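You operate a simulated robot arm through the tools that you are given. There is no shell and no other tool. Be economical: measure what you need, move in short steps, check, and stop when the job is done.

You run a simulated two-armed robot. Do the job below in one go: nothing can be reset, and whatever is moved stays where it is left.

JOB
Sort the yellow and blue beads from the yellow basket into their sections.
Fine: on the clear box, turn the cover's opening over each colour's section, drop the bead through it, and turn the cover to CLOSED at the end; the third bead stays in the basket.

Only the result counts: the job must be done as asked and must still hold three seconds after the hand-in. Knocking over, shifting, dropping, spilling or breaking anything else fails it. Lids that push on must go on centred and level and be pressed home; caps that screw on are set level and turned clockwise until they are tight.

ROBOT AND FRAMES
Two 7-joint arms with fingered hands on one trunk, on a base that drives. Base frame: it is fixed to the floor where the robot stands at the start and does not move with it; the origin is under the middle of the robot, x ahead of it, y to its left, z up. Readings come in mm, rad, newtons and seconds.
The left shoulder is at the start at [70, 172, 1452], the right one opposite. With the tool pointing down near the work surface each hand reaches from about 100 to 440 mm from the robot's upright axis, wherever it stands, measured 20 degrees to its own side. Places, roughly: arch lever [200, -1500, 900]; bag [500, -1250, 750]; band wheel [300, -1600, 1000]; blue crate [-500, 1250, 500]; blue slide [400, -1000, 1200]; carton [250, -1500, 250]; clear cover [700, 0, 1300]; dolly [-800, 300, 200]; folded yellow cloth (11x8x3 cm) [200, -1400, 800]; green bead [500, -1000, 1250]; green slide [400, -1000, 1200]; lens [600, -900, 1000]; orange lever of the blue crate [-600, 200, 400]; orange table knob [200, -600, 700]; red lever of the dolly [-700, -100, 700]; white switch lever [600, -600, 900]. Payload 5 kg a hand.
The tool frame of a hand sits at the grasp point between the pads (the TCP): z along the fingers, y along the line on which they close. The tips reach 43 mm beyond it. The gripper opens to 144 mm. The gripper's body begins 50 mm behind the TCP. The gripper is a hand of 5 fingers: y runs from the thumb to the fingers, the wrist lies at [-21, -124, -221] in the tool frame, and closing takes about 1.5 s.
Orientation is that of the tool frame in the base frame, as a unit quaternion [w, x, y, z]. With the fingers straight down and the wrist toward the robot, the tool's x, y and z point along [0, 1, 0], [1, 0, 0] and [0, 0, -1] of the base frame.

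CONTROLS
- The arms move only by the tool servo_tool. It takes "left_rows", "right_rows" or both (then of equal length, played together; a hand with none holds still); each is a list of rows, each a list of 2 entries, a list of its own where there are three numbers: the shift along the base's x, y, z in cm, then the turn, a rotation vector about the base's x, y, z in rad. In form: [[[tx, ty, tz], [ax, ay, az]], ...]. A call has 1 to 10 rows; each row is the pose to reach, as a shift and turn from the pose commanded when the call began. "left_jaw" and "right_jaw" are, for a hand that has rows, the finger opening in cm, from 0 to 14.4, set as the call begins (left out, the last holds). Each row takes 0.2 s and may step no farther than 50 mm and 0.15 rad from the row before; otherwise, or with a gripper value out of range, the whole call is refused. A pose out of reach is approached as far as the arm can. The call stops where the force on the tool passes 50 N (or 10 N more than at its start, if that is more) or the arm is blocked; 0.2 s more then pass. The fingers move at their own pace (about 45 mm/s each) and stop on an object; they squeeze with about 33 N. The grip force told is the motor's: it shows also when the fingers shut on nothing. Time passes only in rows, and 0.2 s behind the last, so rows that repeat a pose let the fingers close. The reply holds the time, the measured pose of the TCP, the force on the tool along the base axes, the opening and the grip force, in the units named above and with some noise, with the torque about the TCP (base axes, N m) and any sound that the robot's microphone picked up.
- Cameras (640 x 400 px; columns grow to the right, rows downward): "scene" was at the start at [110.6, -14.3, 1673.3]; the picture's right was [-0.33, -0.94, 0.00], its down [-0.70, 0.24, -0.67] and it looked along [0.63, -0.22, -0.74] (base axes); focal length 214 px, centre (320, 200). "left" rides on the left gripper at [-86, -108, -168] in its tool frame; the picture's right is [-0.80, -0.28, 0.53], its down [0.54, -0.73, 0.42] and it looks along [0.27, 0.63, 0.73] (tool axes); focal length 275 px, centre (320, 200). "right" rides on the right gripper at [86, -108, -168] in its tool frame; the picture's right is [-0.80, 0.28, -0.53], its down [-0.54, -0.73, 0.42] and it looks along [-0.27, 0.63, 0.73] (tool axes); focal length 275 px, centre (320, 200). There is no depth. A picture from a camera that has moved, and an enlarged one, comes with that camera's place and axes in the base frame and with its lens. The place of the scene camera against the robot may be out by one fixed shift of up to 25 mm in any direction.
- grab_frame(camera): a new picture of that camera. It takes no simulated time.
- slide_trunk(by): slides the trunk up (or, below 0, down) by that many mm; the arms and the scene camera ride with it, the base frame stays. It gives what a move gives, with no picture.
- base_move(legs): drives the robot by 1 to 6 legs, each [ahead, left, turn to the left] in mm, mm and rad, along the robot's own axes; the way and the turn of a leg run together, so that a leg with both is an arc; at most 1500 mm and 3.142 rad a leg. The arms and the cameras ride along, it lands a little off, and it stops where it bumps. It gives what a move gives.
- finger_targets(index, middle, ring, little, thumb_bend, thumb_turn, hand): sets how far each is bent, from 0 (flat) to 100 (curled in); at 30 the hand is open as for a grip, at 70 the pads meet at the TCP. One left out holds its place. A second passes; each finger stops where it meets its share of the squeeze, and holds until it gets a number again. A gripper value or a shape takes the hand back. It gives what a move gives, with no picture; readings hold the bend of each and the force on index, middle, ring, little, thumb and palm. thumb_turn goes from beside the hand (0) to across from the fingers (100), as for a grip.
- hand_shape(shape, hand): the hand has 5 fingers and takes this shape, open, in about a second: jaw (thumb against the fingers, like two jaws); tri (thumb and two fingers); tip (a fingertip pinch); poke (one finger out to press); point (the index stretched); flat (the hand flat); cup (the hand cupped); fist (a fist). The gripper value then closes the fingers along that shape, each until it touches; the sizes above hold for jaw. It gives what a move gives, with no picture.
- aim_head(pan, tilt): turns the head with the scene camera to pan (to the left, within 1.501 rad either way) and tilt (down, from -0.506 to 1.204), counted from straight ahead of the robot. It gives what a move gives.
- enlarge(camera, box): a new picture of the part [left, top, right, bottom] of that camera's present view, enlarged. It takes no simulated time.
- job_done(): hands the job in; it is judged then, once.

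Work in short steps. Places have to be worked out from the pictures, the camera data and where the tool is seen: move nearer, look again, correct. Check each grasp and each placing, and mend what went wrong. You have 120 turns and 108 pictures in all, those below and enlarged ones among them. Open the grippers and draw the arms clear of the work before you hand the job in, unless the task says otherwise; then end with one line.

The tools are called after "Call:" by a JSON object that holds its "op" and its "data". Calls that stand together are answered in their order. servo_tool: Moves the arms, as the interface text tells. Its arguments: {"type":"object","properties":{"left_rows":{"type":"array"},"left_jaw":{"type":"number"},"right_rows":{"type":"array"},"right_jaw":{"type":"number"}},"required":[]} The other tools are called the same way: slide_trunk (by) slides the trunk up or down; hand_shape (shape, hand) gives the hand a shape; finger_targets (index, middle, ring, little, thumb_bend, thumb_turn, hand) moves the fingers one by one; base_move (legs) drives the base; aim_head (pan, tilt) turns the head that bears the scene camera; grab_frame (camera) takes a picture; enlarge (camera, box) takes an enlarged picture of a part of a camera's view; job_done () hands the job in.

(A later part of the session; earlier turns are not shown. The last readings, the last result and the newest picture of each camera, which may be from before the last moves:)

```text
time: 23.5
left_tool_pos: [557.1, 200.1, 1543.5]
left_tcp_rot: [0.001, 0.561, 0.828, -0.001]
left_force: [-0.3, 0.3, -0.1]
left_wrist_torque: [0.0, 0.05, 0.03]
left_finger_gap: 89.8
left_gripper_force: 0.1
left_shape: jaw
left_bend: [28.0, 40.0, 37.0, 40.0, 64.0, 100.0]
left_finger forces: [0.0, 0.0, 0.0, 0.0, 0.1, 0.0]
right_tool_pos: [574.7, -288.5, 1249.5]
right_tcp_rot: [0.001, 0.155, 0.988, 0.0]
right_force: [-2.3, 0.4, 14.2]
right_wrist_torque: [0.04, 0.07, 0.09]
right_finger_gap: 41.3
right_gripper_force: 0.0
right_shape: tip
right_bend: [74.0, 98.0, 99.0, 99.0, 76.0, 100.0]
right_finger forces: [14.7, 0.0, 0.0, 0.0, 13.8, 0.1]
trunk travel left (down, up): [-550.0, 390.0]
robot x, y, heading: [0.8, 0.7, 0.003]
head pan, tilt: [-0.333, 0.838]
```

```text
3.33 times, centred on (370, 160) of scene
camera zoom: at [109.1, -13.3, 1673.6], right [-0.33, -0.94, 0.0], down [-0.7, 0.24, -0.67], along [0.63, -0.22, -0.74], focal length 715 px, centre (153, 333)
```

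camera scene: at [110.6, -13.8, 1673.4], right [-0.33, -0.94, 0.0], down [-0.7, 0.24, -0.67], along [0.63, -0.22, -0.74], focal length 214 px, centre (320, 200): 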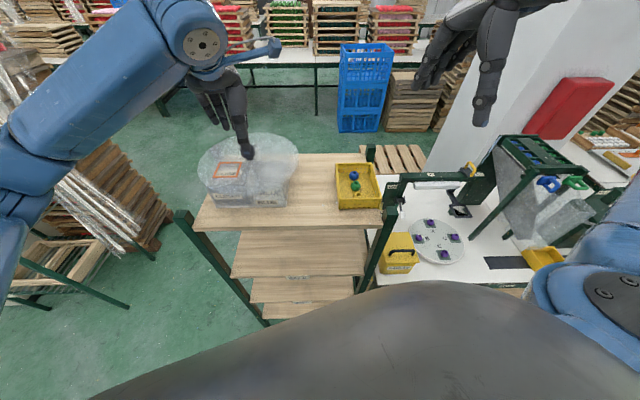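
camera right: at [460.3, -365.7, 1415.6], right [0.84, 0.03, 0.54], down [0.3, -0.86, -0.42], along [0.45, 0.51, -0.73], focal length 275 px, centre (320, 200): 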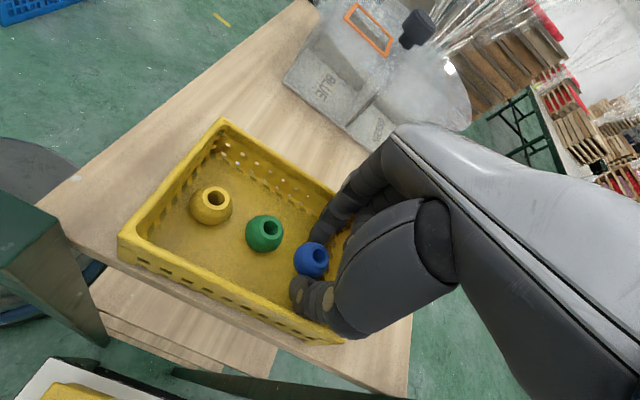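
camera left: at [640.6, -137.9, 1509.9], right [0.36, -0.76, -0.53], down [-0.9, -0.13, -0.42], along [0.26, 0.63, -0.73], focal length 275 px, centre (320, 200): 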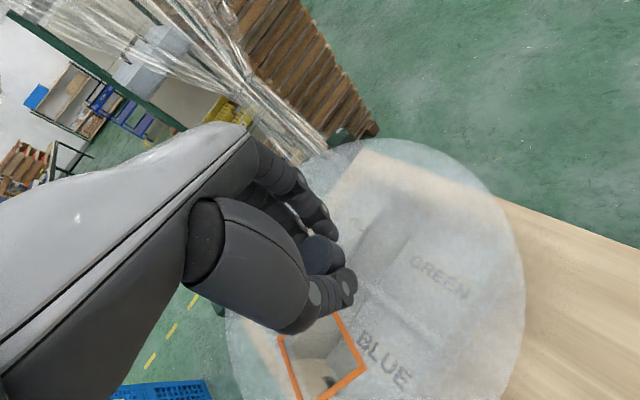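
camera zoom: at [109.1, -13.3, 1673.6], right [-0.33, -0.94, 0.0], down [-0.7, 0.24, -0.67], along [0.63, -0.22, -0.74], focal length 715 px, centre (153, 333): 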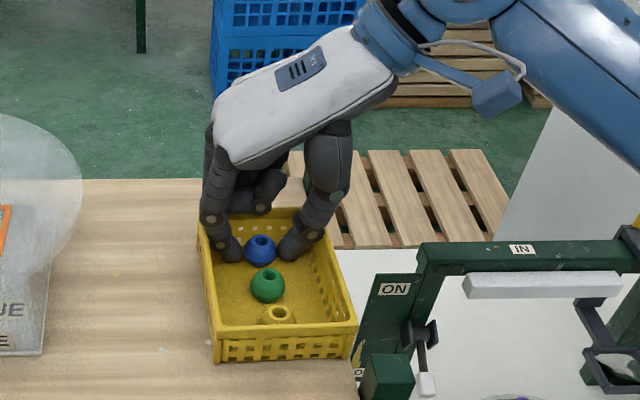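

The tips touch the basket floor on both sides of the blue bead (14 N). I raise 4 mm and close gently.

Call:
{"op": "servo_tool", "data": {"right_rows": [[[0, -0.1, 0.6], [0, 0, 0]]]}}

Call:
{"op": "servo_tool", "data": {"right_rows": [[[0, 0, 0], [0, 0, 0]], [[0, 0, 0], [0, 0, 0]], [[0, 0, 0], [0, 0, 0]], [[0, 0, 0], [0, 0, 0]], [[0, 0, 0], [0, 0, 0]], [[0, 0, 0], [0, 0, 0]], [[0, 0, 0], [0, 0, 0]]], "right_jaw": 1.5}}

Call:
{"op": "grab_frame", "data": {"camera": "right"}}

```text
time: 23.9
left_tool_pos: [558.5, 199.1, 1544.1]
left_tcp_rot: [0.0, 0.561, 0.828, -0.001]
left_force: [-0.6, 0.0, 0.5]
left_wrist_torque: [-0.01, 0.02, -0.01]
left_finger_gap: 89.9
left_gripper_force: 0.1
left_shape: jaw
left_bend: [28.0, 40.0, 37.0, 40.0, 64.0, 100.0]
left_finger forces: [0.0, 0.1, 0.0, 0.1, 0.0, 0.0]
right_tool_pos: [576.9, -290.5, 1254.2]
right_tcp_rot: [0.0, 0.156, 0.988, 0.0]
right_force: [0.2, -1.0, 2.1]
right_wrist_torque: [-0.04, 0.02, 0.01]
right_finger_gap: 42.9
right_gripper_force: 0.1
right_shape: tip
right_bend: [74.0, 98.0, 99.0, 99.0, 76.0, 100.0]
right_finger forces: [7.4, 0.0, 0.1, 0.0, 6.9, 0.0]
trunk travel left (down, up): [-550.0, 390.0]
robot x, y, heading: [-1.9, 2.1, -0.004]
head pan, tilt: [-0.333, 0.838]
```

```text
time: 25.5
left_tool_pos: [557.8, 199.6, 1543.2]
left_tcp_rot: [0.0, 0.561, 0.828, 0.0]
left_force: [0.6, 0.3, -0.4]
left_wrist_torque: [-0.02, 0.0, 0.04]
left_finger_gap: 89.9
left_gripper_force: 0.1
left_shape: jaw
left_bend: [28.0, 40.0, 37.0, 40.0, 64.0, 100.0]
left_finger forces: [0.1, 0.0, 0.1, 0.1, 0.0, 0.0]
right_tool_pos: [575.4, -290.3, 1253.8]
right_tcp_rot: [0.0, 0.155, 0.988, -0.001]
right_force: [-0.1, 0.2, -0.4]
right_wrist_torque: [0.0, 0.04, -0.01]
right_finger_gap: 31.4
right_gripper_force: 33.4
right_shape: tip
right_bend: [73.0, 100.0, 100.0, 100.0, 76.0, 100.0]
right_finger forces: [25.4, 0.0, 0.0, 0.0, 25.9, 0.1]
trunk travel left (down, up): [-550.0, 390.0]
robot x, y, heading: [1.7, 1.3, 0.005]
head pan, tilt: [-0.333, 0.838]
```

```text
77 pictures are left
camera right: at [461.6, -367.6, 1420.9], right [0.84, 0.03, 0.53], down [0.29, -0.86, -0.42], along [0.45, 0.52, -0.73], focal length 275 px, centre (320, 200)
```

right: 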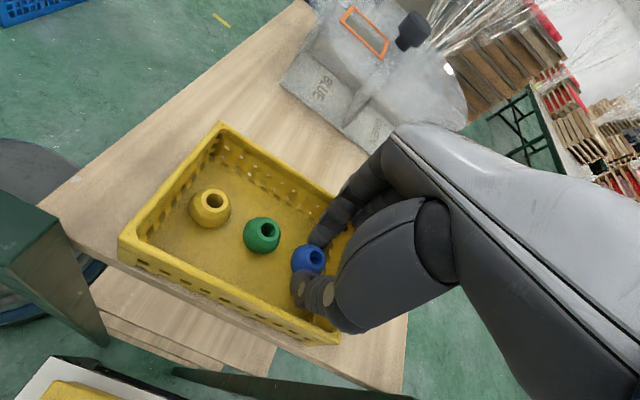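

The blue bead is gripped (31 mm, 25 N on finger and thumb). I lift straight up and check.

Call:
{"op": "servo_tool", "data": {"right_rows": [[[0, 0, 1.5], [0, 0, 0]], [[0, 0, 3.5], [0, 0, 0]], [[0, 0, 6.5], [0, 0, 0]], [[0, 0, 10], [0, 0, 0]], [[0, 0, 14], [0, 0, 0]]]}}

Call:
{"op": "grab_frame", "data": {"camera": "right"}}

Call:
{"op": "enlarge", "data": {"camera": "scene", "box": [180, 40, 420, 220]}}

```text
time: 26.7
left_tool_pos: [557.7, 200.5, 1543.1]
left_tcp_rot: [0.0, 0.561, 0.828, -0.002]
left_force: [0.5, 0.8, 1.0]
left_wrist_torque: [-0.04, 0.04, -0.01]
left_finger_gap: 89.4
left_gripper_force: 0.0
left_shape: jaw
left_bend: [28.0, 40.0, 37.0, 40.0, 64.0, 100.0]
left_finger forces: [0.0, 0.0, 0.0, 0.0, 0.1, 0.0]
right_tool_pos: [575.1, -288.7, 1392.9]
right_tcp_rot: [0.0, 0.156, 0.988, 0.0]
right_force: [0.8, 0.2, -0.7]
right_wrist_torque: [0.01, -0.02, 0.03]
right_finger_gap: 31.7
right_gripper_force: 33.2
right_shape: tip
right_bend: [73.0, 100.0, 100.0, 100.0, 76.0, 100.0]
right_finger forces: [25.2, 0.1, 0.1, 0.0, 25.7, 0.0]
trunk travel left (down, up): [-550.0, 390.0]
robot x, y, heading: [-0.9, -1.8, -0.001]
head pan, tilt: [-0.333, 0.838]
```

```text
76 pictures are left
camera right: at [461.8, -366.3, 1560.8], right [0.85, 0.03, 0.53], down [0.29, -0.86, -0.42], along [0.45, 0.51, -0.73], focal length 275 px, centre (320, 200)
```

right: 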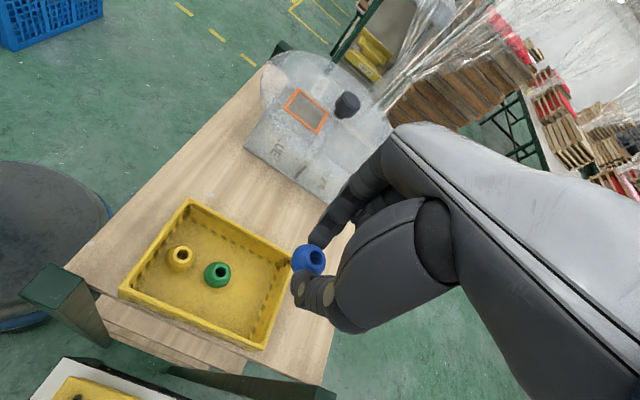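

```text
2.22 times, centred on (300, 130) of scene
camera zoom: at [110.6, -13.1, 1673.2], right [-0.33, -0.94, 0.0], down [-0.7, 0.24, -0.67], along [0.63, -0.22, -0.74], focal length 477 px, centre (364, 356)
```

zoom: 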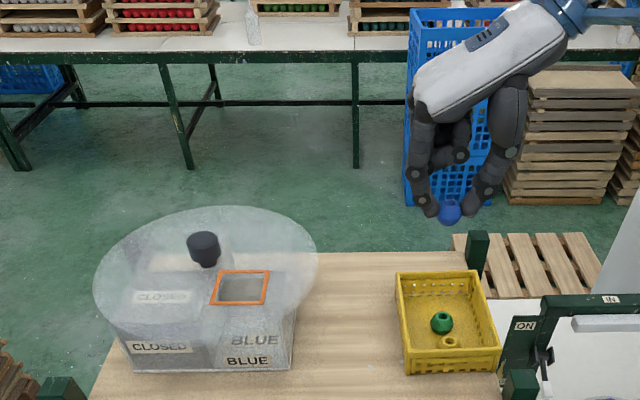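

Bead is held; it sits ~33 mm below the TCP. I carry it high to above the BLUE opening at about [594,-30], staying above the knob.

Call:
{"op": "servo_tool", "data": {"right_rows": [[[0.3, 4.3, 0.7], [0, 0, 0]], [[0.6, 8.6, 0.7], [0, 0, 0]], [[0.9, 13, 0.7], [0, 0, 0]], [[1.2, 17.3, 0.7], [0, 0, 0]], [[1.5, 21.6, 0.7], [0, 0, 0]], [[1.9, 26, 0.7], [0, 0, 0]]]}}

Call:
{"op": "grab_frame", "data": {"camera": "right"}}

Call:
{"op": "grab_frame", "data": {"camera": "left"}}

Call:
{"op": "enlarge", "data": {"camera": "scene", "box": [180, 70, 310, 220]}}

```text
time: 28.1
left_tool_pos: [557.3, 202.2, 1542.6]
left_tcp_rot: [0.0, 0.56, 0.828, -0.001]
left_force: [-0.2, 0.3, -0.6]
left_wrist_torque: [-0.04, 0.02, -0.02]
left_finger_gap: 89.6
left_gripper_force: 0.0
left_shape: jaw
left_bend: [28.0, 40.0, 37.0, 40.0, 64.0, 100.0]
left_finger forces: [0.0, 0.1, 0.0, 0.1, 0.1, 0.1]
right_tool_pos: [594.9, -28.3, 1400.4]
right_tcp_rot: [0.0, 0.155, 0.988, -0.001]
right_force: [0.9, 0.3, -0.5]
right_wrist_torque: [-0.04, 0.02, 0.02]
right_finger_gap: 31.5
right_gripper_force: 32.9
right_shape: tip
right_bend: [73.0, 100.0, 100.0, 100.0, 76.0, 100.0]
right_finger forces: [25.2, 0.1, 0.0, 0.0, 25.7, 0.0]
trunk travel left (down, up): [-550.0, 390.0]
robot x, y, heading: [2.5, -3.5, -0.004]
head pan, tilt: [-0.333, 0.838]
```

```text
74 pictures are left
camera right: at [481.7, -104.7, 1568.4], right [0.85, 0.03, 0.53], down [0.29, -0.86, -0.42], along [0.45, 0.51, -0.73], focal length 275 px, centre (320, 200)
```

right: 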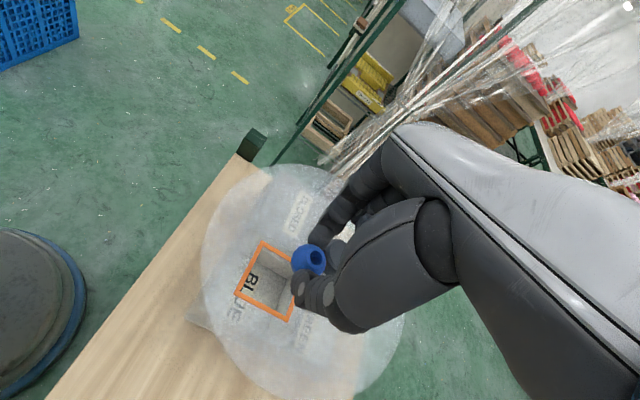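

```text
73 pictures are left
camera left: at [490.4, 82.7, 1710.7], right [0.03, -0.85, -0.53], down [-0.88, 0.23, -0.42], along [0.48, 0.48, -0.73], focal length 275 px, centre (320, 200)
```

left: 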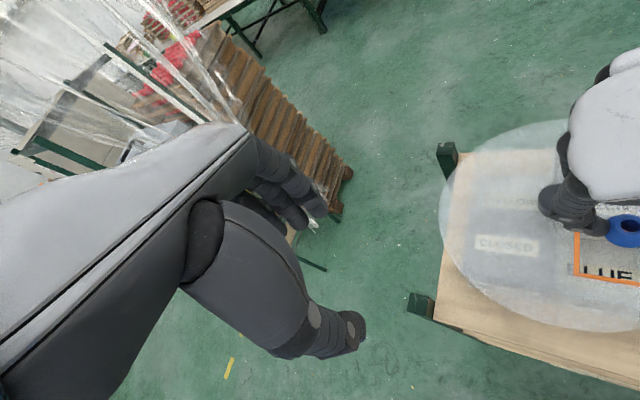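

```text
2.67 times, centred on (245, 145) of scene
camera zoom: at [111.4, -11.0, 1673.3], right [-0.33, -0.94, 0.0], down [-0.7, 0.24, -0.67], along [0.63, -0.22, -0.74], focal length 572 px, centre (520, 347)
```

zoom: 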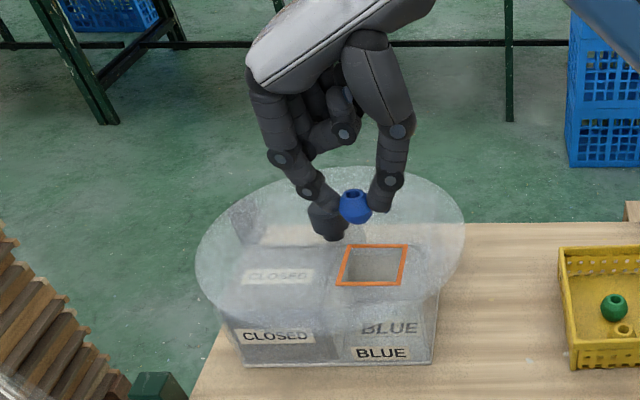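

The opening's centre comes out at about [593,-31], matching. I lower the bead to just above the opening and look again.

Call:
{"op": "servo_tool", "data": {"right_rows": [[[-0.1, -0.2, -2], [0, 0, 0]], [[-0.1, -0.3, -4], [0, 0, 0]], [[-0.1, -0.3, -5.4], [0, 0, 0]]]}}

Call:
{"op": "grab_frame", "data": {"camera": "right"}}

Call:
{"op": "enlarge", "data": {"camera": "scene", "box": [180, 70, 310, 220]}}

```text
time: 28.9
left_tool_pos: [558.3, 199.8, 1543.6]
left_tcp_rot: [0.0, 0.561, 0.828, 0.0]
left_force: [0.9, 0.4, 0.3]
left_wrist_torque: [-0.02, -0.02, 0.01]
left_finger_gap: 89.9
left_gripper_force: 0.0
left_shape: jaw
left_bend: [28.0, 40.0, 37.0, 40.0, 64.0, 100.0]
left_finger forces: [0.0, 0.1, 0.0, 0.0, 0.0, 0.0]
right_tool_pos: [594.1, -33.1, 1347.6]
right_tcp_rot: [0.001, 0.155, 0.988, 0.0]
right_force: [0.8, -1.0, -1.1]
right_wrist_torque: [-0.01, -0.02, 0.0]
right_finger_gap: 31.5
right_gripper_force: 32.3
right_shape: tip
right_bend: [73.0, 100.0, 100.0, 100.0, 76.0, 100.0]
right_finger forces: [25.1, 0.0, 0.0, 0.0, 25.7, 0.0]
trunk travel left (down, up): [-550.0, 390.0]
robot x, y, heading: [1.3, -3.5, 0.001]
head pan, tilt: [-0.333, 0.838]
```

```text
71 pictures are left
camera right: at [480.5, -110.3, 1513.6], right [0.85, 0.03, 0.53], down [0.29, -0.86, -0.42], along [0.45, 0.52, -0.73], focal length 275 px, centre (320, 200)
```

right: 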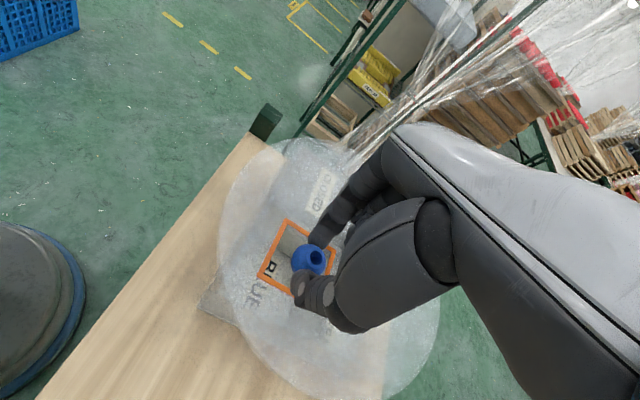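

```text
2.67 times, centred on (245, 145) of scene
camera zoom: at [110.7, -14.2, 1673.3], right [-0.33, -0.94, 0.0], down [-0.7, 0.24, -0.67], along [0.63, -0.22, -0.74], focal length 572 px, centre (520, 347)
```

zoom: 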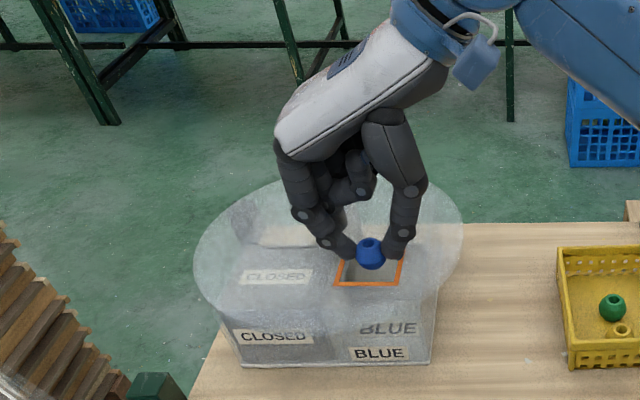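

Relative to the bead, the opening's centre is a few mm further out and left. I shift [+2,+4] and down 6 mm, then release.

Call:
{"op": "servo_tool", "data": {"right_rows": [[[0.2, 0.4, 0], [0, 0, 0]], [[0.2, 0.4, -0.6], [0, 0, 0]]]}}

Call:
{"op": "servo_tool", "data": {"right_rows": [[[0, 0, 0], [0, 0, 0]], [[0, 0, 0], [0, 0, 0]], [[0, 0, 0], [0, 0, 0]], [[0, 0, 0], [0, 0, 0]]], "right_jaw": 6}}

Call:
{"op": "grab_frame", "data": {"camera": "right"}}

Call:
{"op": "enlarge", "data": {"camera": "scene", "box": [180, 70, 310, 220]}}

```text
time: 29.5
left_tool_pos: [557.5, 200.9, 1543.1]
left_tcp_rot: [-0.001, 0.561, 0.828, 0.0]
left_force: [0.2, -0.3, 1.2]
left_wrist_torque: [0.02, 0.01, 0.0]
left_finger_gap: 89.8
left_gripper_force: 0.0
left_shape: jaw
left_bend: [28.0, 40.0, 37.0, 40.0, 64.0, 100.0]
left_finger forces: [0.0, 0.0, 0.0, 0.1, 0.0, 0.0]
right_tool_pos: [596.6, -29.0, 1340.2]
right_tcp_rot: [0.001, 0.155, 0.988, 0.0]
right_force: [-0.1, -0.5, -0.4]
right_wrist_torque: [0.01, -0.02, 0.01]
right_finger_gap: 31.6
right_gripper_force: 33.4
right_shape: tip
right_bend: [73.0, 100.0, 100.0, 100.0, 76.0, 100.0]
right_finger forces: [25.1, 0.0, 0.0, 0.0, 25.7, 0.0]
trunk travel left (down, up): [-550.0, 390.0]
robot x, y, heading: [0.2, -1.2, 0.006]
head pan, tilt: [-0.333, 0.838]
```

```text
time: 30.5
left_tool_pos: [557.7, 199.9, 1543.3]
left_tcp_rot: [0.001, 0.561, 0.828, 0.0]
left_force: [-0.1, 0.0, -0.8]
left_wrist_torque: [0.0, -0.01, -0.03]
left_finger_gap: 89.6
left_gripper_force: 0.0
left_shape: jaw
left_bend: [28.0, 40.0, 37.0, 40.0, 64.0, 100.0]
left_finger forces: [0.0, 0.0, 0.1, 0.0, 0.0, 0.0]
right_tool_pos: [596.4, -30.0, 1342.5]
right_tcp_rot: [0.001, 0.154, 0.988, 0.001]
right_force: [-0.5, -0.2, 3.7]
right_wrist_torque: [0.13, -0.02, 0.01]
right_finger_gap: 59.5
right_gripper_force: 0.0
right_shape: tip
right_bend: [74.0, 98.0, 99.0, 99.0, 72.0, 100.0]
right_finger forces: [4.0, 0.0, 0.0, 0.0, 0.2, 0.0]
trunk travel left (down, up): [-550.0, 390.0]
robot x, y, heading: [-0.2, -1.2, 0.0]
head pan, tilt: [-0.333, 0.838]
```

```text
69 pictures are left
camera right: at [481.8, -106.7, 1508.2], right [0.84, 0.03, 0.53], down [0.29, -0.86, -0.42], along [0.45, 0.52, -0.73], focal length 275 px, centre (320, 200)
```

right: 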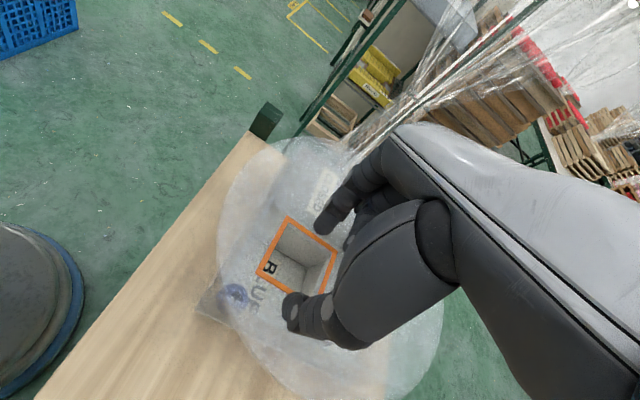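

```text
2.67 times, centred on (245, 145) of scene
camera zoom: at [110.2, -14.0, 1673.4], right [-0.33, -0.94, 0.0], down [-0.7, 0.24, -0.67], along [0.63, -0.22, -0.74], focal length 572 px, centre (520, 347)
```

zoom: 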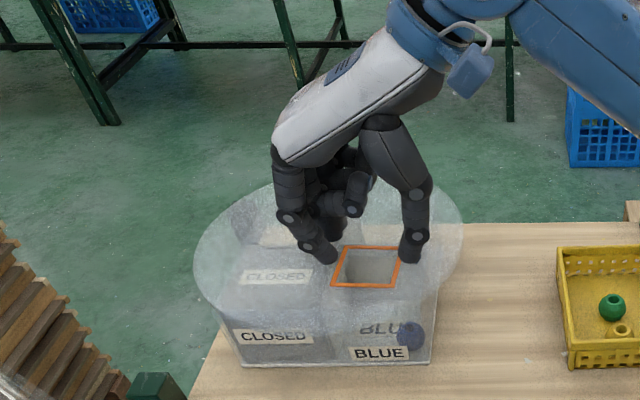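

The blue bead lies in the BLUE section. I raise the right hand and move it away to the right, clear of the box.

Call:
{"op": "servo_tool", "data": {"right_rows": [[[0, 0, 1], [0, 0, 0]], [[0, 0, 4], [0, 0, 0]], [[0, 0, 8], [0, 0, 0]], [[-0.5, -4.5, 9.5], [0, 0, 0]], [[-1, -9, 11], [0, 0, 0]], [[-2, -13.5, 12], [0, 0, 0]], [[-3.5, -18, 12], [0, 0, 0]], [[-5, -22.5, 12], [0, 0, 0]], [[-6.5, -27, 12], [0, 0, 0]], [[-7, -30, 12], [0, 0, 0]]]}}

Call:
{"op": "servo_tool", "data": {"left_rows": [[[0, 0, 0], [0, 0, -0.14]], [[0, 0, 0], [0, 0, -0.28]], [[0, 0, 0], [0, 0, -0.42]], [[0, 0, 0], [0, 0, -0.56]], [[0, 0, 0], [0, 0, -0.7]], [[0, 0, 0], [0, 0, -0.84]], [[1, 0, 0], [0, 0, -0.98]], [[2, -2, 0], [0, 0, -1.12]], [[3, -4, 0], [0, 0, -1.26]], [[4, -6, 0], [0, 0, -1.4]]]}}

Call:
{"op": "servo_tool", "data": {"left_rows": [[[2, -4, -2], [0, 0, -0.1]], [[4, -8, -4], [0, 0, -0.2]], [[5.8, -11, -7], [0, 0, -0.2]], [[5.8, -14.1, -10], [0, 0, -0.2]], [[5.8, -14.1, -13.5], [0, 0, -0.2]]]}}

Call:
{"op": "grab_frame", "data": {"camera": "left"}}

Call:
{"op": "enlarge", "data": {"camera": "scene", "box": [180, 70, 310, 220]}}

```text
time: 32.7
left_tool_pos: [557.7, 199.7, 1544.2]
left_tcp_rot: [0.0, 0.56, 0.828, 0.001]
left_force: [-0.5, 0.1, 1.3]
left_wrist_torque: [0.0, -0.06, 0.02]
left_finger_gap: 89.6
left_gripper_force: 0.1
left_shape: jaw
left_bend: [28.0, 40.0, 37.0, 40.0, 64.0, 100.0]
left_finger forces: [0.1, 0.0, 0.1, 0.0, 0.0, 0.1]
right_tool_pos: [525.8, -328.9, 1461.4]
right_tcp_rot: [0.0, 0.155, 0.988, 0.0]
right_force: [-0.2, -0.2, -0.2]
right_wrist_torque: [-0.01, 0.0, 0.0]
right_finger_gap: 60.1
right_gripper_force: 0.0
right_shape: tip
right_bend: [73.0, 98.0, 99.0, 99.0, 72.0, 100.0]
right_finger forces: [0.0, 0.0, 0.0, 0.0, 0.1, 0.1]
trunk travel left (down, up): [-550.0, 390.0]
robot x, y, heading: [1.9, 1.7, 0.001]
head pan, tilt: [-0.333, 0.838]
```

```text
time: 34.9
left_tool_pos: [600.7, 138.7, 1543.3]
left_tcp_rot: [0.0, 0.962, 0.272, -0.001]
left_force: [0.0, 0.0, 0.0]
left_wrist_torque: [0.05, 0.03, 0.0]
left_finger_gap: 89.6
left_gripper_force: 0.1
left_shape: jaw
left_bend: [28.0, 40.0, 37.0, 40.0, 64.0, 100.0]
left_finger forces: [0.1, 0.1, 0.0, 0.0, 0.0, 0.0]
right_tool_pos: [527.8, -329.7, 1459.8]
right_tcp_rot: [-0.001, 0.155, 0.988, 0.001]
right_force: [0.3, 0.2, 0.5]
right_wrist_torque: [0.03, 0.07, 0.02]
right_finger_gap: 59.8
right_gripper_force: 0.1
right_shape: tip
right_bend: [73.0, 98.0, 99.0, 99.0, 72.0, 100.0]
right_finger forces: [0.1, 0.0, 0.1, 0.0, 0.0, 0.0]
trunk travel left (down, up): [-550.0, 390.0]
robot x, y, heading: [-2.1, -2.8, -0.002]
head pan, tilt: [-0.333, 0.838]
```

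```text
time: 36.1
left_tool_pos: [657.3, -2.8, 1406.5]
left_tcp_rot: [0.0, 0.985, 0.174, 0.0]
left_force: [0.7, 0.0, 0.4]
left_wrist_torque: [-0.03, 0.04, -0.02]
left_finger_gap: 89.5
left_gripper_force: 0.1
left_shape: jaw
left_bend: [28.0, 40.0, 37.0, 40.0, 64.0, 100.0]
left_finger forces: [0.1, 0.0, 0.0, 0.0, 0.1, 0.0]
right_tool_pos: [527.1, -329.8, 1460.7]
right_tcp_rot: [0.0, 0.154, 0.988, 0.0]
right_force: [0.0, 0.0, 0.7]
right_wrist_torque: [-0.04, 0.0, 0.0]
right_finger_gap: 60.2
right_gripper_force: 0.0
right_shape: tip
right_bend: [73.0, 98.0, 99.0, 99.0, 72.0, 100.0]
right_finger forces: [0.1, 0.1, 0.0, 0.0, 0.0, 0.1]
trunk travel left (down, up): [-550.0, 390.0]
robot x, y, heading: [0.1, 1.6, -0.0]
head pan, tilt: [-0.333, 0.838]
```

```text
67 pictures are left
camera left: at [539.5, 69.8, 1574.6], right [-0.85, -0.01, -0.53], down [0.26, 0.87, -0.42], along [0.47, -0.5, -0.73], focal length 275 px, centre (320, 200)
```

left: 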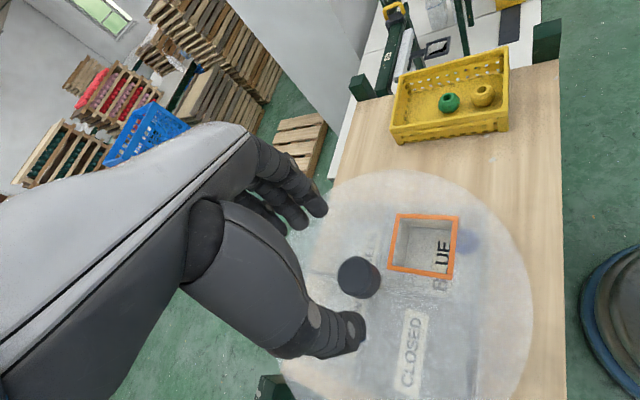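

```text
2.67 times, centred on (245, 145) of scene
camera zoom: at [112.1, -14.1, 1673.2], right [-0.33, -0.94, 0.0], down [-0.7, 0.24, -0.67], along [0.63, -0.22, -0.74], focal length 572 px, centre (520, 347)
```

zoom: 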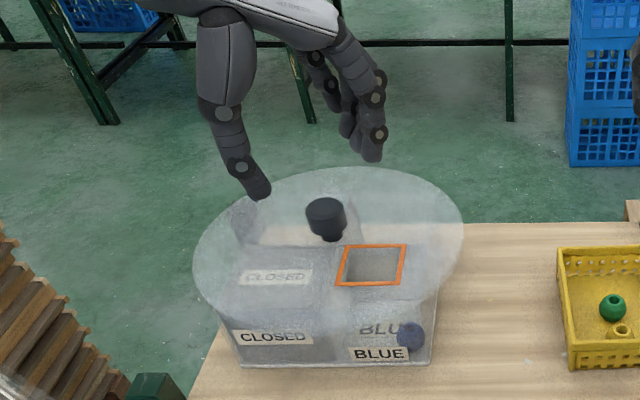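

Hand is centred over the knob at yaw about -70°. I descend and close on it.

Call:
{"op": "servo_tool", "data": {"left_rows": [[[0, 0.1, -2], [0, 0, 0]], [[0, 0.1, -4], [0, 0, 0]], [[0, 0.1, -5.5], [0, 0, 0]], [[0, 0.1, -6.6], [0, 0, 0]]]}}

Call:
{"op": "servo_tool", "data": {"left_rows": [[[0, 0, 0], [0, 0, 0]], [[0, 0, 0], [0, 0, 0]], [[0, 0, 0], [0, 0, 0]], [[0, 0, 0], [0, 0, 0]], [[0, 0, 0], [0, 0, 0]], [[0, 0, 0], [0, 0, 0]], [[0, 0, 0], [0, 0, 0]]], "left_jaw": 2.5}}

Call:
{"op": "servo_tool", "data": {"left_rows": [[[0, 0, 0], [0, 0, 0.13]], [[0, 0, 0], [0, 0, 0.26]], [[0, 0, 0], [0, 0, 0.39]], [[0, 0, 0], [0, 0, 0.52]], [[0, 0, 0], [0, 0, 0.65]], [[0, 0, 0], [0, 0, 0.78]], [[0, 0, 0], [0, 0, 0.91]], [[0, 0, 0], [0, 0, 1.04]], [[0, 0, 0], [0, 0, 1.17]], [[0, 0, 0], [0, 0, 1.3]]]}}

Call:
{"op": "enlarge", "data": {"camera": "scene", "box": [180, 70, 310, 220]}}

```text
time: 37.1
left_tool_pos: [655.7, -1.0, 1341.9]
left_tcp_rot: [0.0, 0.985, 0.175, 0.0]
left_force: [0.0, -0.4, -0.7]
left_wrist_torque: [0.01, -0.02, -0.04]
left_finger_gap: 89.8
left_gripper_force: 0.0
left_shape: jaw
left_bend: [28.0, 40.0, 37.0, 40.0, 64.0, 100.0]
left_finger forces: [0.0, 0.0, 0.0, 0.0, 0.1, 0.0]
right_tool_pos: [526.5, -330.2, 1461.2]
right_tcp_rot: [0.0, 0.155, 0.988, 0.0]
right_force: [-0.5, 0.2, -0.8]
right_wrist_torque: [-0.01, -0.03, 0.01]
right_finger_gap: 60.1
right_gripper_force: 0.1
right_shape: tip
right_bend: [73.0, 98.0, 99.0, 99.0, 72.0, 100.0]
right_finger forces: [0.0, 0.0, 0.1, 0.0, 0.0, 0.1]
trunk travel left (down, up): [-550.0, 390.0]
robot x, y, heading: [1.2, -0.1, -0.004]
head pan, tilt: [-0.333, 0.838]
```

```text
time: 38.7
left_tool_pos: [655.0, -0.0, 1342.2]
left_tcp_rot: [0.0, 0.985, 0.174, 0.0]
left_force: [-3.6, 6.2, -1.2]
left_wrist_torque: [0.15, 0.1, 0.01]
left_finger_gap: 26.7
left_gripper_force: 33.9
left_shape: jaw
left_bend: [73.0, 63.0, 65.0, 63.0, 74.0, 100.0]
left_finger forces: [15.6, 7.2, 0.1, 0.0, 30.6, 0.0]
right_tool_pos: [524.9, -329.0, 1460.7]
right_tcp_rot: [0.0, 0.155, 0.988, 0.0]
right_force: [-0.2, 0.1, 0.9]
right_wrist_torque: [0.01, 0.03, 0.01]
right_finger_gap: 59.8
right_gripper_force: 0.0
right_shape: tip
right_bend: [73.0, 98.0, 99.0, 99.0, 72.0, 100.0]
right_finger forces: [0.0, 0.1, 0.0, 0.0, 0.0, 0.0]
trunk travel left (down, up): [-550.0, 390.0]
robot x, y, heading: [0.2, -2.7, 0.003]
head pan, tilt: [-0.333, 0.838]
```

```text
time: 40.9
left_tool_pos: [655.9, 0.5, 1343.0]
left_tcp_rot: [0.0, 0.678, 0.735, 0.0]
left_force: [-9.1, 8.2, -7.6]
left_wrist_torque: [0.24, 0.14, 0.04]
left_finger_gap: 25.7
left_gripper_force: 32.7
left_shape: jaw
left_bend: [73.0, 63.0, 65.0, 63.0, 74.0, 100.0]
left_finger forces: [14.2, 11.5, 0.0, 0.0, 32.0, 0.0]
right_tool_pos: [526.6, -327.6, 1461.1]
right_tcp_rot: [0.001, 0.155, 0.988, 0.0]
right_force: [1.2, -0.2, 0.9]
right_wrist_torque: [0.02, 0.02, 0.02]
right_finger_gap: 60.0
right_gripper_force: 0.0
right_shape: tip
right_bend: [73.0, 98.0, 99.0, 99.0, 72.0, 100.0]
right_finger forces: [0.0, 0.0, 0.0, 0.0, 0.1, 0.0]
trunk travel left (down, up): [-550.0, 390.0]
robot x, y, heading: [1.2, 0.4, 0.0]
head pan, tilt: [-0.333, 0.838]
```

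```text
2.67 times, centred on (245, 145) of scene
camera zoom: at [109.5, -13.3, 1673.2], right [-0.33, -0.94, 0.0], down [-0.7, 0.24, -0.67], along [0.63, -0.22, -0.74], focal length 572 px, centre (520, 347)
```

zoom: 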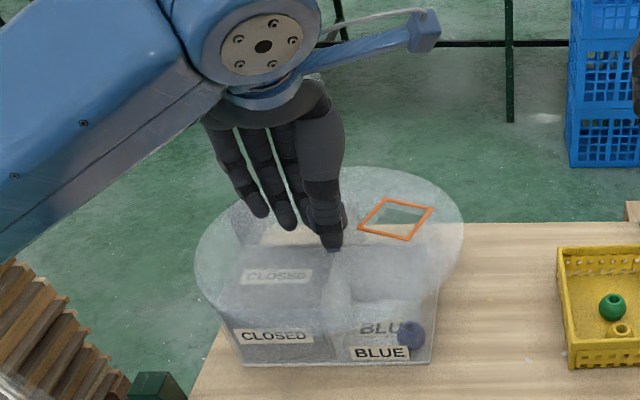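

The opening turned about 60° past BLUE. I continue counter-clockwise another 1.4 rad.

Call:
{"op": "servo_tool", "data": {"left_rows": [[[0, 0, 0], [0, 0, 0.14]], [[0, 0, 0], [0, 0, 0.28]], [[0, 0, 0], [0, 0, 0.42]], [[0, 0, 0], [0, 0, 0.56]], [[0, 0, 0], [0, 0, 0.7]], [[0, 0, 0], [0, 0, 0.84]], [[0, 0, 0], [0, 0, 0.98]], [[0, 0, 0], [0, 0, 1.12]], [[0, 0, 0], [0, 0, 1.26]], [[0, 0, 0], [0, 0, 1.4]]]}}

Call:
{"op": "enlarge", "data": {"camera": "scene", "box": [180, 70, 310, 220]}}

```text
time: 43.1
left_tool_pos: [654.0, -0.8, 1342.2]
left_tcp_rot: [0.0, 0.045, 0.999, 0.0]
left_force: [-7.4, 4.0, -5.8]
left_wrist_torque: [0.41, 0.19, -0.01]
left_finger_gap: 25.9
left_gripper_force: 33.4
left_shape: jaw
left_bend: [73.0, 61.0, 65.0, 63.0, 74.0, 100.0]
left_finger forces: [18.3, 14.0, 0.0, 0.0, 26.8, 0.0]
right_tool_pos: [525.3, -329.8, 1461.6]
right_tcp_rot: [0.001, 0.154, 0.988, 0.0]
right_force: [-0.1, 0.4, -0.2]
right_wrist_torque: [0.0, 0.03, 0.03]
right_finger_gap: 59.9
right_gripper_force: 0.0
right_shape: tip
right_bend: [73.0, 98.0, 99.0, 99.0, 72.0, 100.0]
right_finger forces: [0.0, 0.0, 0.1, 0.0, 0.1, 0.1]
trunk travel left (down, up): [-550.0, 390.0]
robot x, y, heading: [-0.9, -0.9, -0.002]
head pan, tilt: [-0.333, 0.838]
```

```text
2.67 times, centred on (245, 145) of scene
camera zoom: at [109.7, -14.0, 1673.4], right [-0.33, -0.94, 0.0], down [-0.7, 0.24, -0.67], along [0.63, -0.22, -0.74], focal length 572 px, centre (520, 347)
```

zoom: 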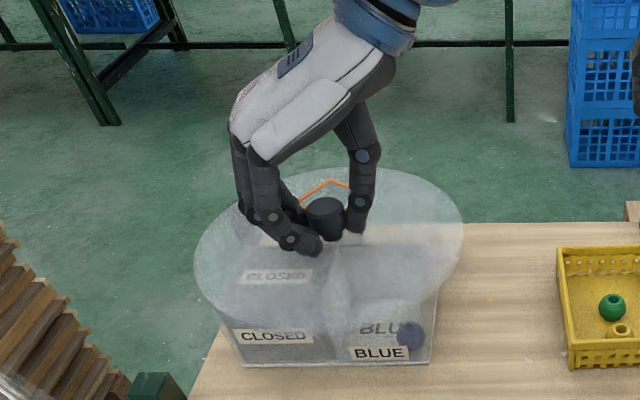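

About 45° remain to YELLOW. I try turning on with the same grip by 0.75 rad.

Call:
{"op": "servo_tool", "data": {"left_rows": [[[0, 0, 0], [0, 0, 0.13]], [[0, 0, 0], [0, 0, 0.26]], [[0, 0, 0], [0, 0, 0.39]], [[0, 0, 0], [0, 0, 0.52]], [[0, 0, 0], [0, 0, 0.65]], [[0, 0, 0], [0, 0, 0.75]]]}}

Call:
{"op": "enlarge", "data": {"camera": "scene", "box": [180, 70, 310, 220]}}

Call:
{"op": "grab_frame", "data": {"camera": "left"}}

```text
time: 44.5
left_tool_pos: [657.0, 0.4, 1342.4]
left_tcp_rot: [0.001, -0.325, 0.946, 0.001]
left_force: [1.6, 7.1, -3.7]
left_wrist_torque: [0.62, 0.16, -0.51]
left_finger_gap: 25.7
left_gripper_force: 32.3
left_shape: jaw
left_bend: [73.0, 60.0, 65.0, 63.0, 74.0, 100.0]
left_finger forces: [22.0, 14.8, 0.0, 0.0, 28.0, 0.0]
right_tool_pos: [527.3, -327.3, 1461.1]
right_tcp_rot: [0.0, 0.155, 0.988, -0.001]
right_force: [-0.1, 0.0, 0.4]
right_wrist_torque: [-0.01, 0.03, 0.03]
right_finger_gap: 60.2
right_gripper_force: 0.1
right_shape: tip
right_bend: [73.0, 98.0, 99.0, 99.0, 72.0, 100.0]
right_finger forces: [0.0, 0.0, 0.1, 0.0, 0.0, 0.1]
trunk travel left (down, up): [-550.0, 390.0]
robot x, y, heading: [0.2, 0.4, -0.007]
head pan, tilt: [-0.333, 0.838]
```

```text
2.67 times, centred on (245, 145) of scene
camera zoom: at [111.9, -13.7, 1673.2], right [-0.33, -0.95, 0.0], down [-0.7, 0.24, -0.67], along [0.63, -0.22, -0.74], focal length 572 px, centre (520, 347)
```

zoom: 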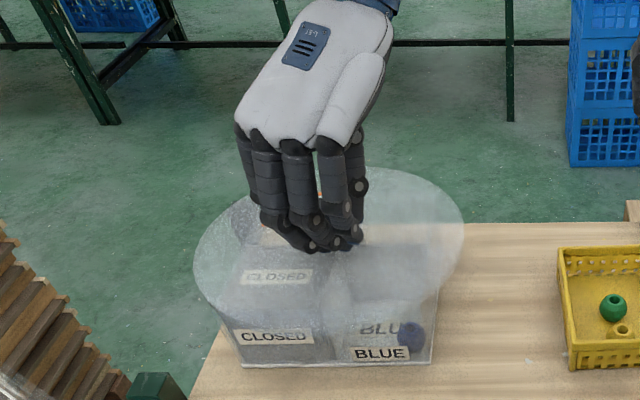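

```text
62 pictures are left
camera left: at [792.3, -32.0, 1510.1], right [0.8, 0.27, -0.53], down [0.02, -0.91, -0.42], along [-0.6, 0.33, -0.73], focal length 275 px, centre (320, 200)
```

left: 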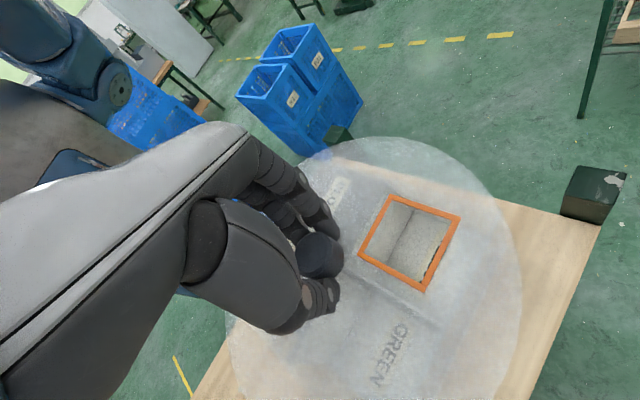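

The opening centre is now at [716,31], just the YELLOW place, and torque shows a stop. I release and raise the hand to look.

Call:
{"op": "servo_tool", "data": {"left_rows": [[[0, 0, 0], [0, 0, -0.05]], [[0, 0, 0], [0, 0, -0.05]], [[0, 0, 0], [0, 0, -0.05]], [[0, 0, 0], [0, 0, -0.05]], [[0, 0, 0], [0, 0, -0.05]], [[0, 0, 0], [0, 0, -0.05]]], "left_jaw": 9}}

Call:
{"op": "servo_tool", "data": {"left_rows": [[[0, 0, 3], [0, 0, 0]], [[0, 0, 7], [0, 0, 0]], [[0, 0, 11], [0, 0, 0]], [[0, 0, 15], [0, 0, -0.1]], [[-2, 3, 17], [0, 0, -0.24]], [[-4, 6, 19], [0, 0, -0.38]], [[-6, 9.5, 20], [0, 0, -0.52]], [[-8, 13, 20], [0, 0, -0.66]], [[-9, 17, 20], [0, 0, -0.8]], [[-10, 20, 20], [0, 0, -0.94]]]}}

Call:
{"op": "enlarge", "data": {"camera": "scene", "box": [180, 70, 310, 220]}}

```text
time: 45.9
left_tool_pos: [655.5, -1.2, 1342.3]
left_tcp_rot: [0.0, -0.3, 0.954, 0.0]
left_force: [0.0, -1.2, 0.0]
left_wrist_torque: [-0.02, -0.02, 0.02]
left_finger_gap: 89.7
left_gripper_force: 0.1
left_shape: jaw
left_bend: [28.0, 40.0, 37.0, 40.0, 64.0, 100.0]
left_finger forces: [0.0, 0.0, 0.1, 0.0, 0.1, 0.1]
right_tool_pos: [525.0, -328.7, 1461.6]
right_tcp_rot: [0.0, 0.155, 0.988, 0.0]
right_force: [-0.1, 0.6, -0.3]
right_wrist_torque: [-0.04, 0.01, 0.0]
right_finger_gap: 60.0
right_gripper_force: 0.0
right_shape: tip
right_bend: [73.0, 98.0, 99.0, 99.0, 72.0, 100.0]
right_finger forces: [0.0, 0.1, 0.0, 0.1, 0.1, 0.0]
trunk travel left (down, up): [-550.0, 390.0]
robot x, y, heading: [-1.9, -0.0, 0.002]
head pan, tilt: [-0.333, 0.838]
```

```text
time: 48.1
left_tool_pos: [555.7, 202.3, 1542.3]
left_tcp_rot: [0.001, 0.165, 0.986, 0.0]
left_force: [0.0, 0.9, -0.6]
left_wrist_torque: [-0.06, 0.0, 0.0]
left_finger_gap: 89.6
left_gripper_force: 0.1
left_shape: jaw
left_bend: [28.0, 40.0, 37.0, 40.0, 64.0, 100.0]
left_finger forces: [0.0, 0.1, 0.0, 0.0, 0.1, 0.1]
right_tool_pos: [524.8, -326.3, 1462.1]
right_tcp_rot: [0.001, 0.155, 0.988, -0.001]
right_force: [-0.3, 0.2, 0.2]
right_wrist_torque: [-0.03, -0.02, -0.01]
right_finger_gap: 59.9
right_gripper_force: 0.0
right_shape: tip
right_bend: [73.0, 98.0, 99.0, 99.0, 72.0, 100.0]
right_finger forces: [0.1, 0.0, 0.0, 0.0, 0.1, 0.0]
trunk travel left (down, up): [-550.0, 390.0]
robot x, y, heading: [0.3, 2.1, 0.003]
head pan, tilt: [-0.333, 0.838]
```

```text
2.67 times, centred on (245, 145) of scene
camera zoom: at [109.6, -10.7, 1673.5], right [-0.33, -0.94, 0.0], down [-0.7, 0.24, -0.67], along [0.63, -0.22, -0.74], focal length 572 px, centre (520, 347)
```

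zoom: 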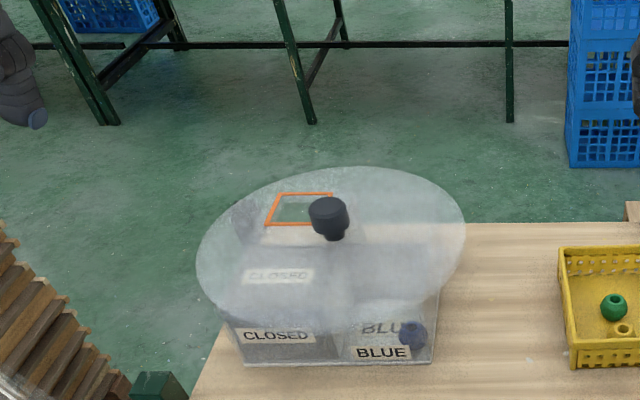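

The opening is aligned over YELLOW. I bring the right hand over the yellow bead at about [486,-264] and check.

Call:
{"op": "servo_tool", "data": {"right_rows": [[[-1, 1.6, -4], [0, 0, 0]], [[-2, 3.2, -8], [0, 0, 0]], [[-3, 4.8, -12], [0, 0, 0]], [[-4, 6.4, -16], [0, 0, 0]]], "right_jaw": 5}}

Call:
{"op": "grab_frame", "data": {"camera": "right"}}

Call:
{"op": "enlarge", "data": {"camera": "scene", "box": [310, 100, 430, 220]}}

```text
time: 49.1
left_tool_pos: [557.4, 198.8, 1541.8]
left_tcp_rot: [0.0, 0.164, 0.986, -0.001]
left_force: [0.0, 0.1, 0.1]
left_wrist_torque: [0.03, 0.0, -0.02]
left_finger_gap: 89.9
left_gripper_force: 0.1
left_shape: jaw
left_bend: [28.0, 40.0, 37.0, 40.0, 64.0, 100.0]
left_finger forces: [0.1, 0.0, 0.0, 0.0, 0.1, 0.0]
right_tool_pos: [486.1, -265.7, 1298.4]
right_tcp_rot: [0.0, 0.154, 0.988, 0.002]
right_force: [-0.1, 1.0, -0.4]
right_wrist_torque: [0.01, -0.02, 0.01]
right_finger_gap: 50.6
right_gripper_force: 0.2
right_shape: tip
right_bend: [73.0, 98.0, 99.0, 99.0, 73.0, 100.0]
right_finger forces: [0.0, 0.0, 0.1, 0.0, 0.0, 0.1]
trunk travel left (down, up): [-550.0, 390.0]
robot x, y, heading: [-2.1, -1.2, -0.003]
head pan, tilt: [-0.333, 0.838]
```

```text
60 pictures are left
camera right: at [371.7, -343.0, 1467.0], right [0.84, 0.03, 0.54], down [0.29, -0.86, -0.42], along [0.45, 0.52, -0.73], focal length 275 px, centre (320, 200)
```

right: 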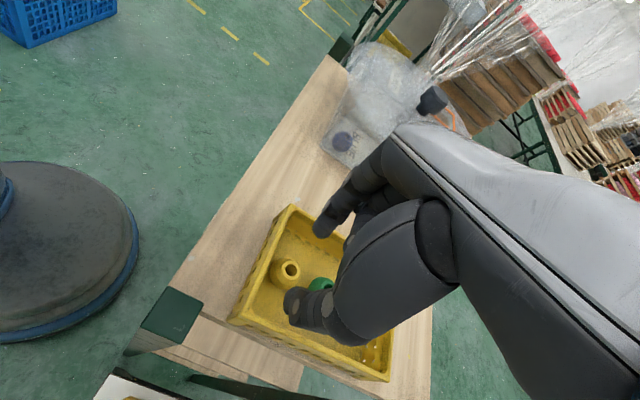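

```text
3.33 times, centred on (370, 160) of scene
camera zoom: at [110.5, -15.2, 1673.4], right [-0.33, -0.94, 0.0], down [-0.7, 0.24, -0.67], along [0.63, -0.22, -0.74], focal length 715 px, centre (153, 333)
```

zoom: 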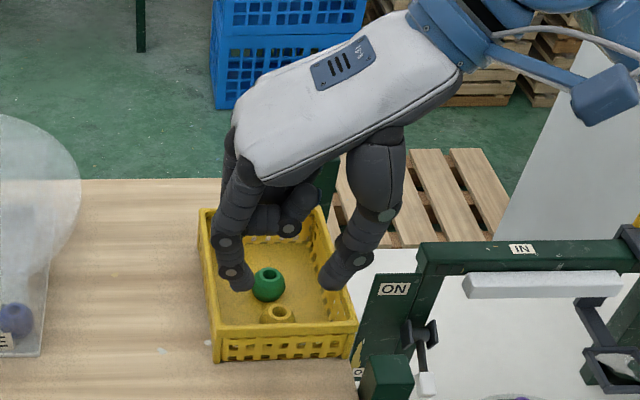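

Yellow is at [487,-263], same relation as with blue. I shift [+1.5,+3.5] mm and descend to TCP z ≈1254, then close.

Call:
{"op": "servo_tool", "data": {"right_rows": [[[0.15, 0.35, 0], [0, 0, 0]], [[0.15, 0.35, -1.6], [0, 0, 0]], [[0.15, 0.35, -3.2], [0, 0, 0]], [[0.15, 0.35, -4.6], [0, 0, 0]]]}}

Call:
{"op": "servo_tool", "data": {"right_rows": [[[0, 0, 0], [0, 0, 0]], [[0, 0, 0], [0, 0, 0]], [[0, 0, 0], [0, 0, 0]], [[0, 0, 0], [0, 0, 0]], [[0, 0, 0], [0, 0, 0]], [[0, 0, 0], [0, 0, 0]], [[0, 0, 0], [0, 0, 0]]], "right_jaw": 1.5}}

Call:
{"op": "grab_frame", "data": {"camera": "right"}}

```text
time: 50.1
left_tool_pos: [555.3, 199.4, 1543.3]
left_tcp_rot: [0.001, 0.164, 0.986, -0.001]
left_force: [0.4, -0.2, -0.8]
left_wrist_torque: [-0.01, -0.01, 0.01]
left_finger_gap: 89.8
left_gripper_force: 0.0
left_shape: jaw
left_bend: [28.0, 40.0, 37.0, 40.0, 64.0, 100.0]
left_finger forces: [0.0, 0.1, 0.0, 0.0, 0.1, 0.1]
right_tool_pos: [487.0, -261.0, 1256.7]
right_tcp_rot: [0.003, 0.155, 0.988, -0.001]
right_force: [0.3, -0.5, 15.1]
right_wrist_torque: [-0.28, 0.11, 0.0]
right_finger_gap: 44.9
right_gripper_force: 0.1
right_shape: tip
right_bend: [74.0, 98.0, 99.0, 99.0, 75.0, 100.0]
right_finger forces: [9.2, 0.0, 0.0, 0.1, 11.6, 0.1]
trunk travel left (down, up): [-550.0, 390.0]
robot x, y, heading: [-1.0, -1.2, -0.005]
head pan, tilt: [-0.333, 0.838]
```

```text
time: 51.7
left_tool_pos: [556.8, 199.0, 1542.2]
left_tcp_rot: [0.001, 0.164, 0.986, 0.0]
left_force: [-0.5, -0.2, 0.1]
left_wrist_torque: [-0.03, 0.0, -0.02]
left_finger_gap: 90.0
left_gripper_force: 0.1
left_shape: jaw
left_bend: [28.0, 40.0, 37.0, 40.0, 64.0, 100.0]
left_finger forces: [0.0, 0.0, 0.0, 0.0, 0.0, 0.0]
right_tool_pos: [486.7, -261.7, 1254.5]
right_tcp_rot: [0.0, 0.155, 0.988, 0.0]
right_force: [0.1, -0.7, -0.3]
right_wrist_torque: [0.01, 0.01, 0.0]
right_finger_gap: 31.7
right_gripper_force: 32.6
right_shape: tip
right_bend: [73.0, 100.0, 100.0, 100.0, 76.0, 100.0]
right_finger forces: [25.1, 0.1, 0.0, 0.0, 25.4, 0.0]
trunk travel left (down, up): [-550.0, 390.0]
robot x, y, heading: [1.9, 2.3, -0.0]
head pan, tilt: [-0.333, 0.838]
```

```text
58 pictures are left
camera right: at [373.7, -338.8, 1421.6], right [0.84, 0.03, 0.53], down [0.29, -0.86, -0.42], along [0.45, 0.52, -0.73], focal length 275 px, centre (320, 200)
```

right: 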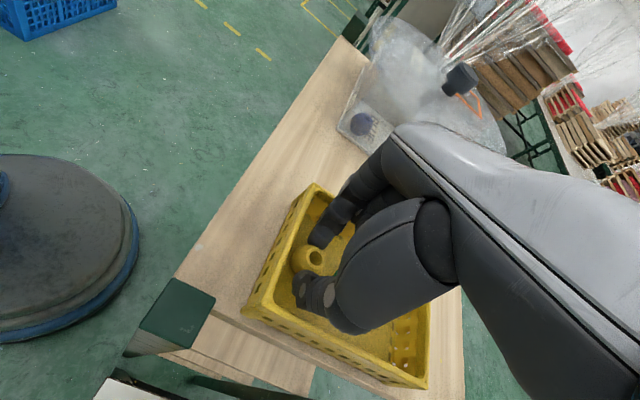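

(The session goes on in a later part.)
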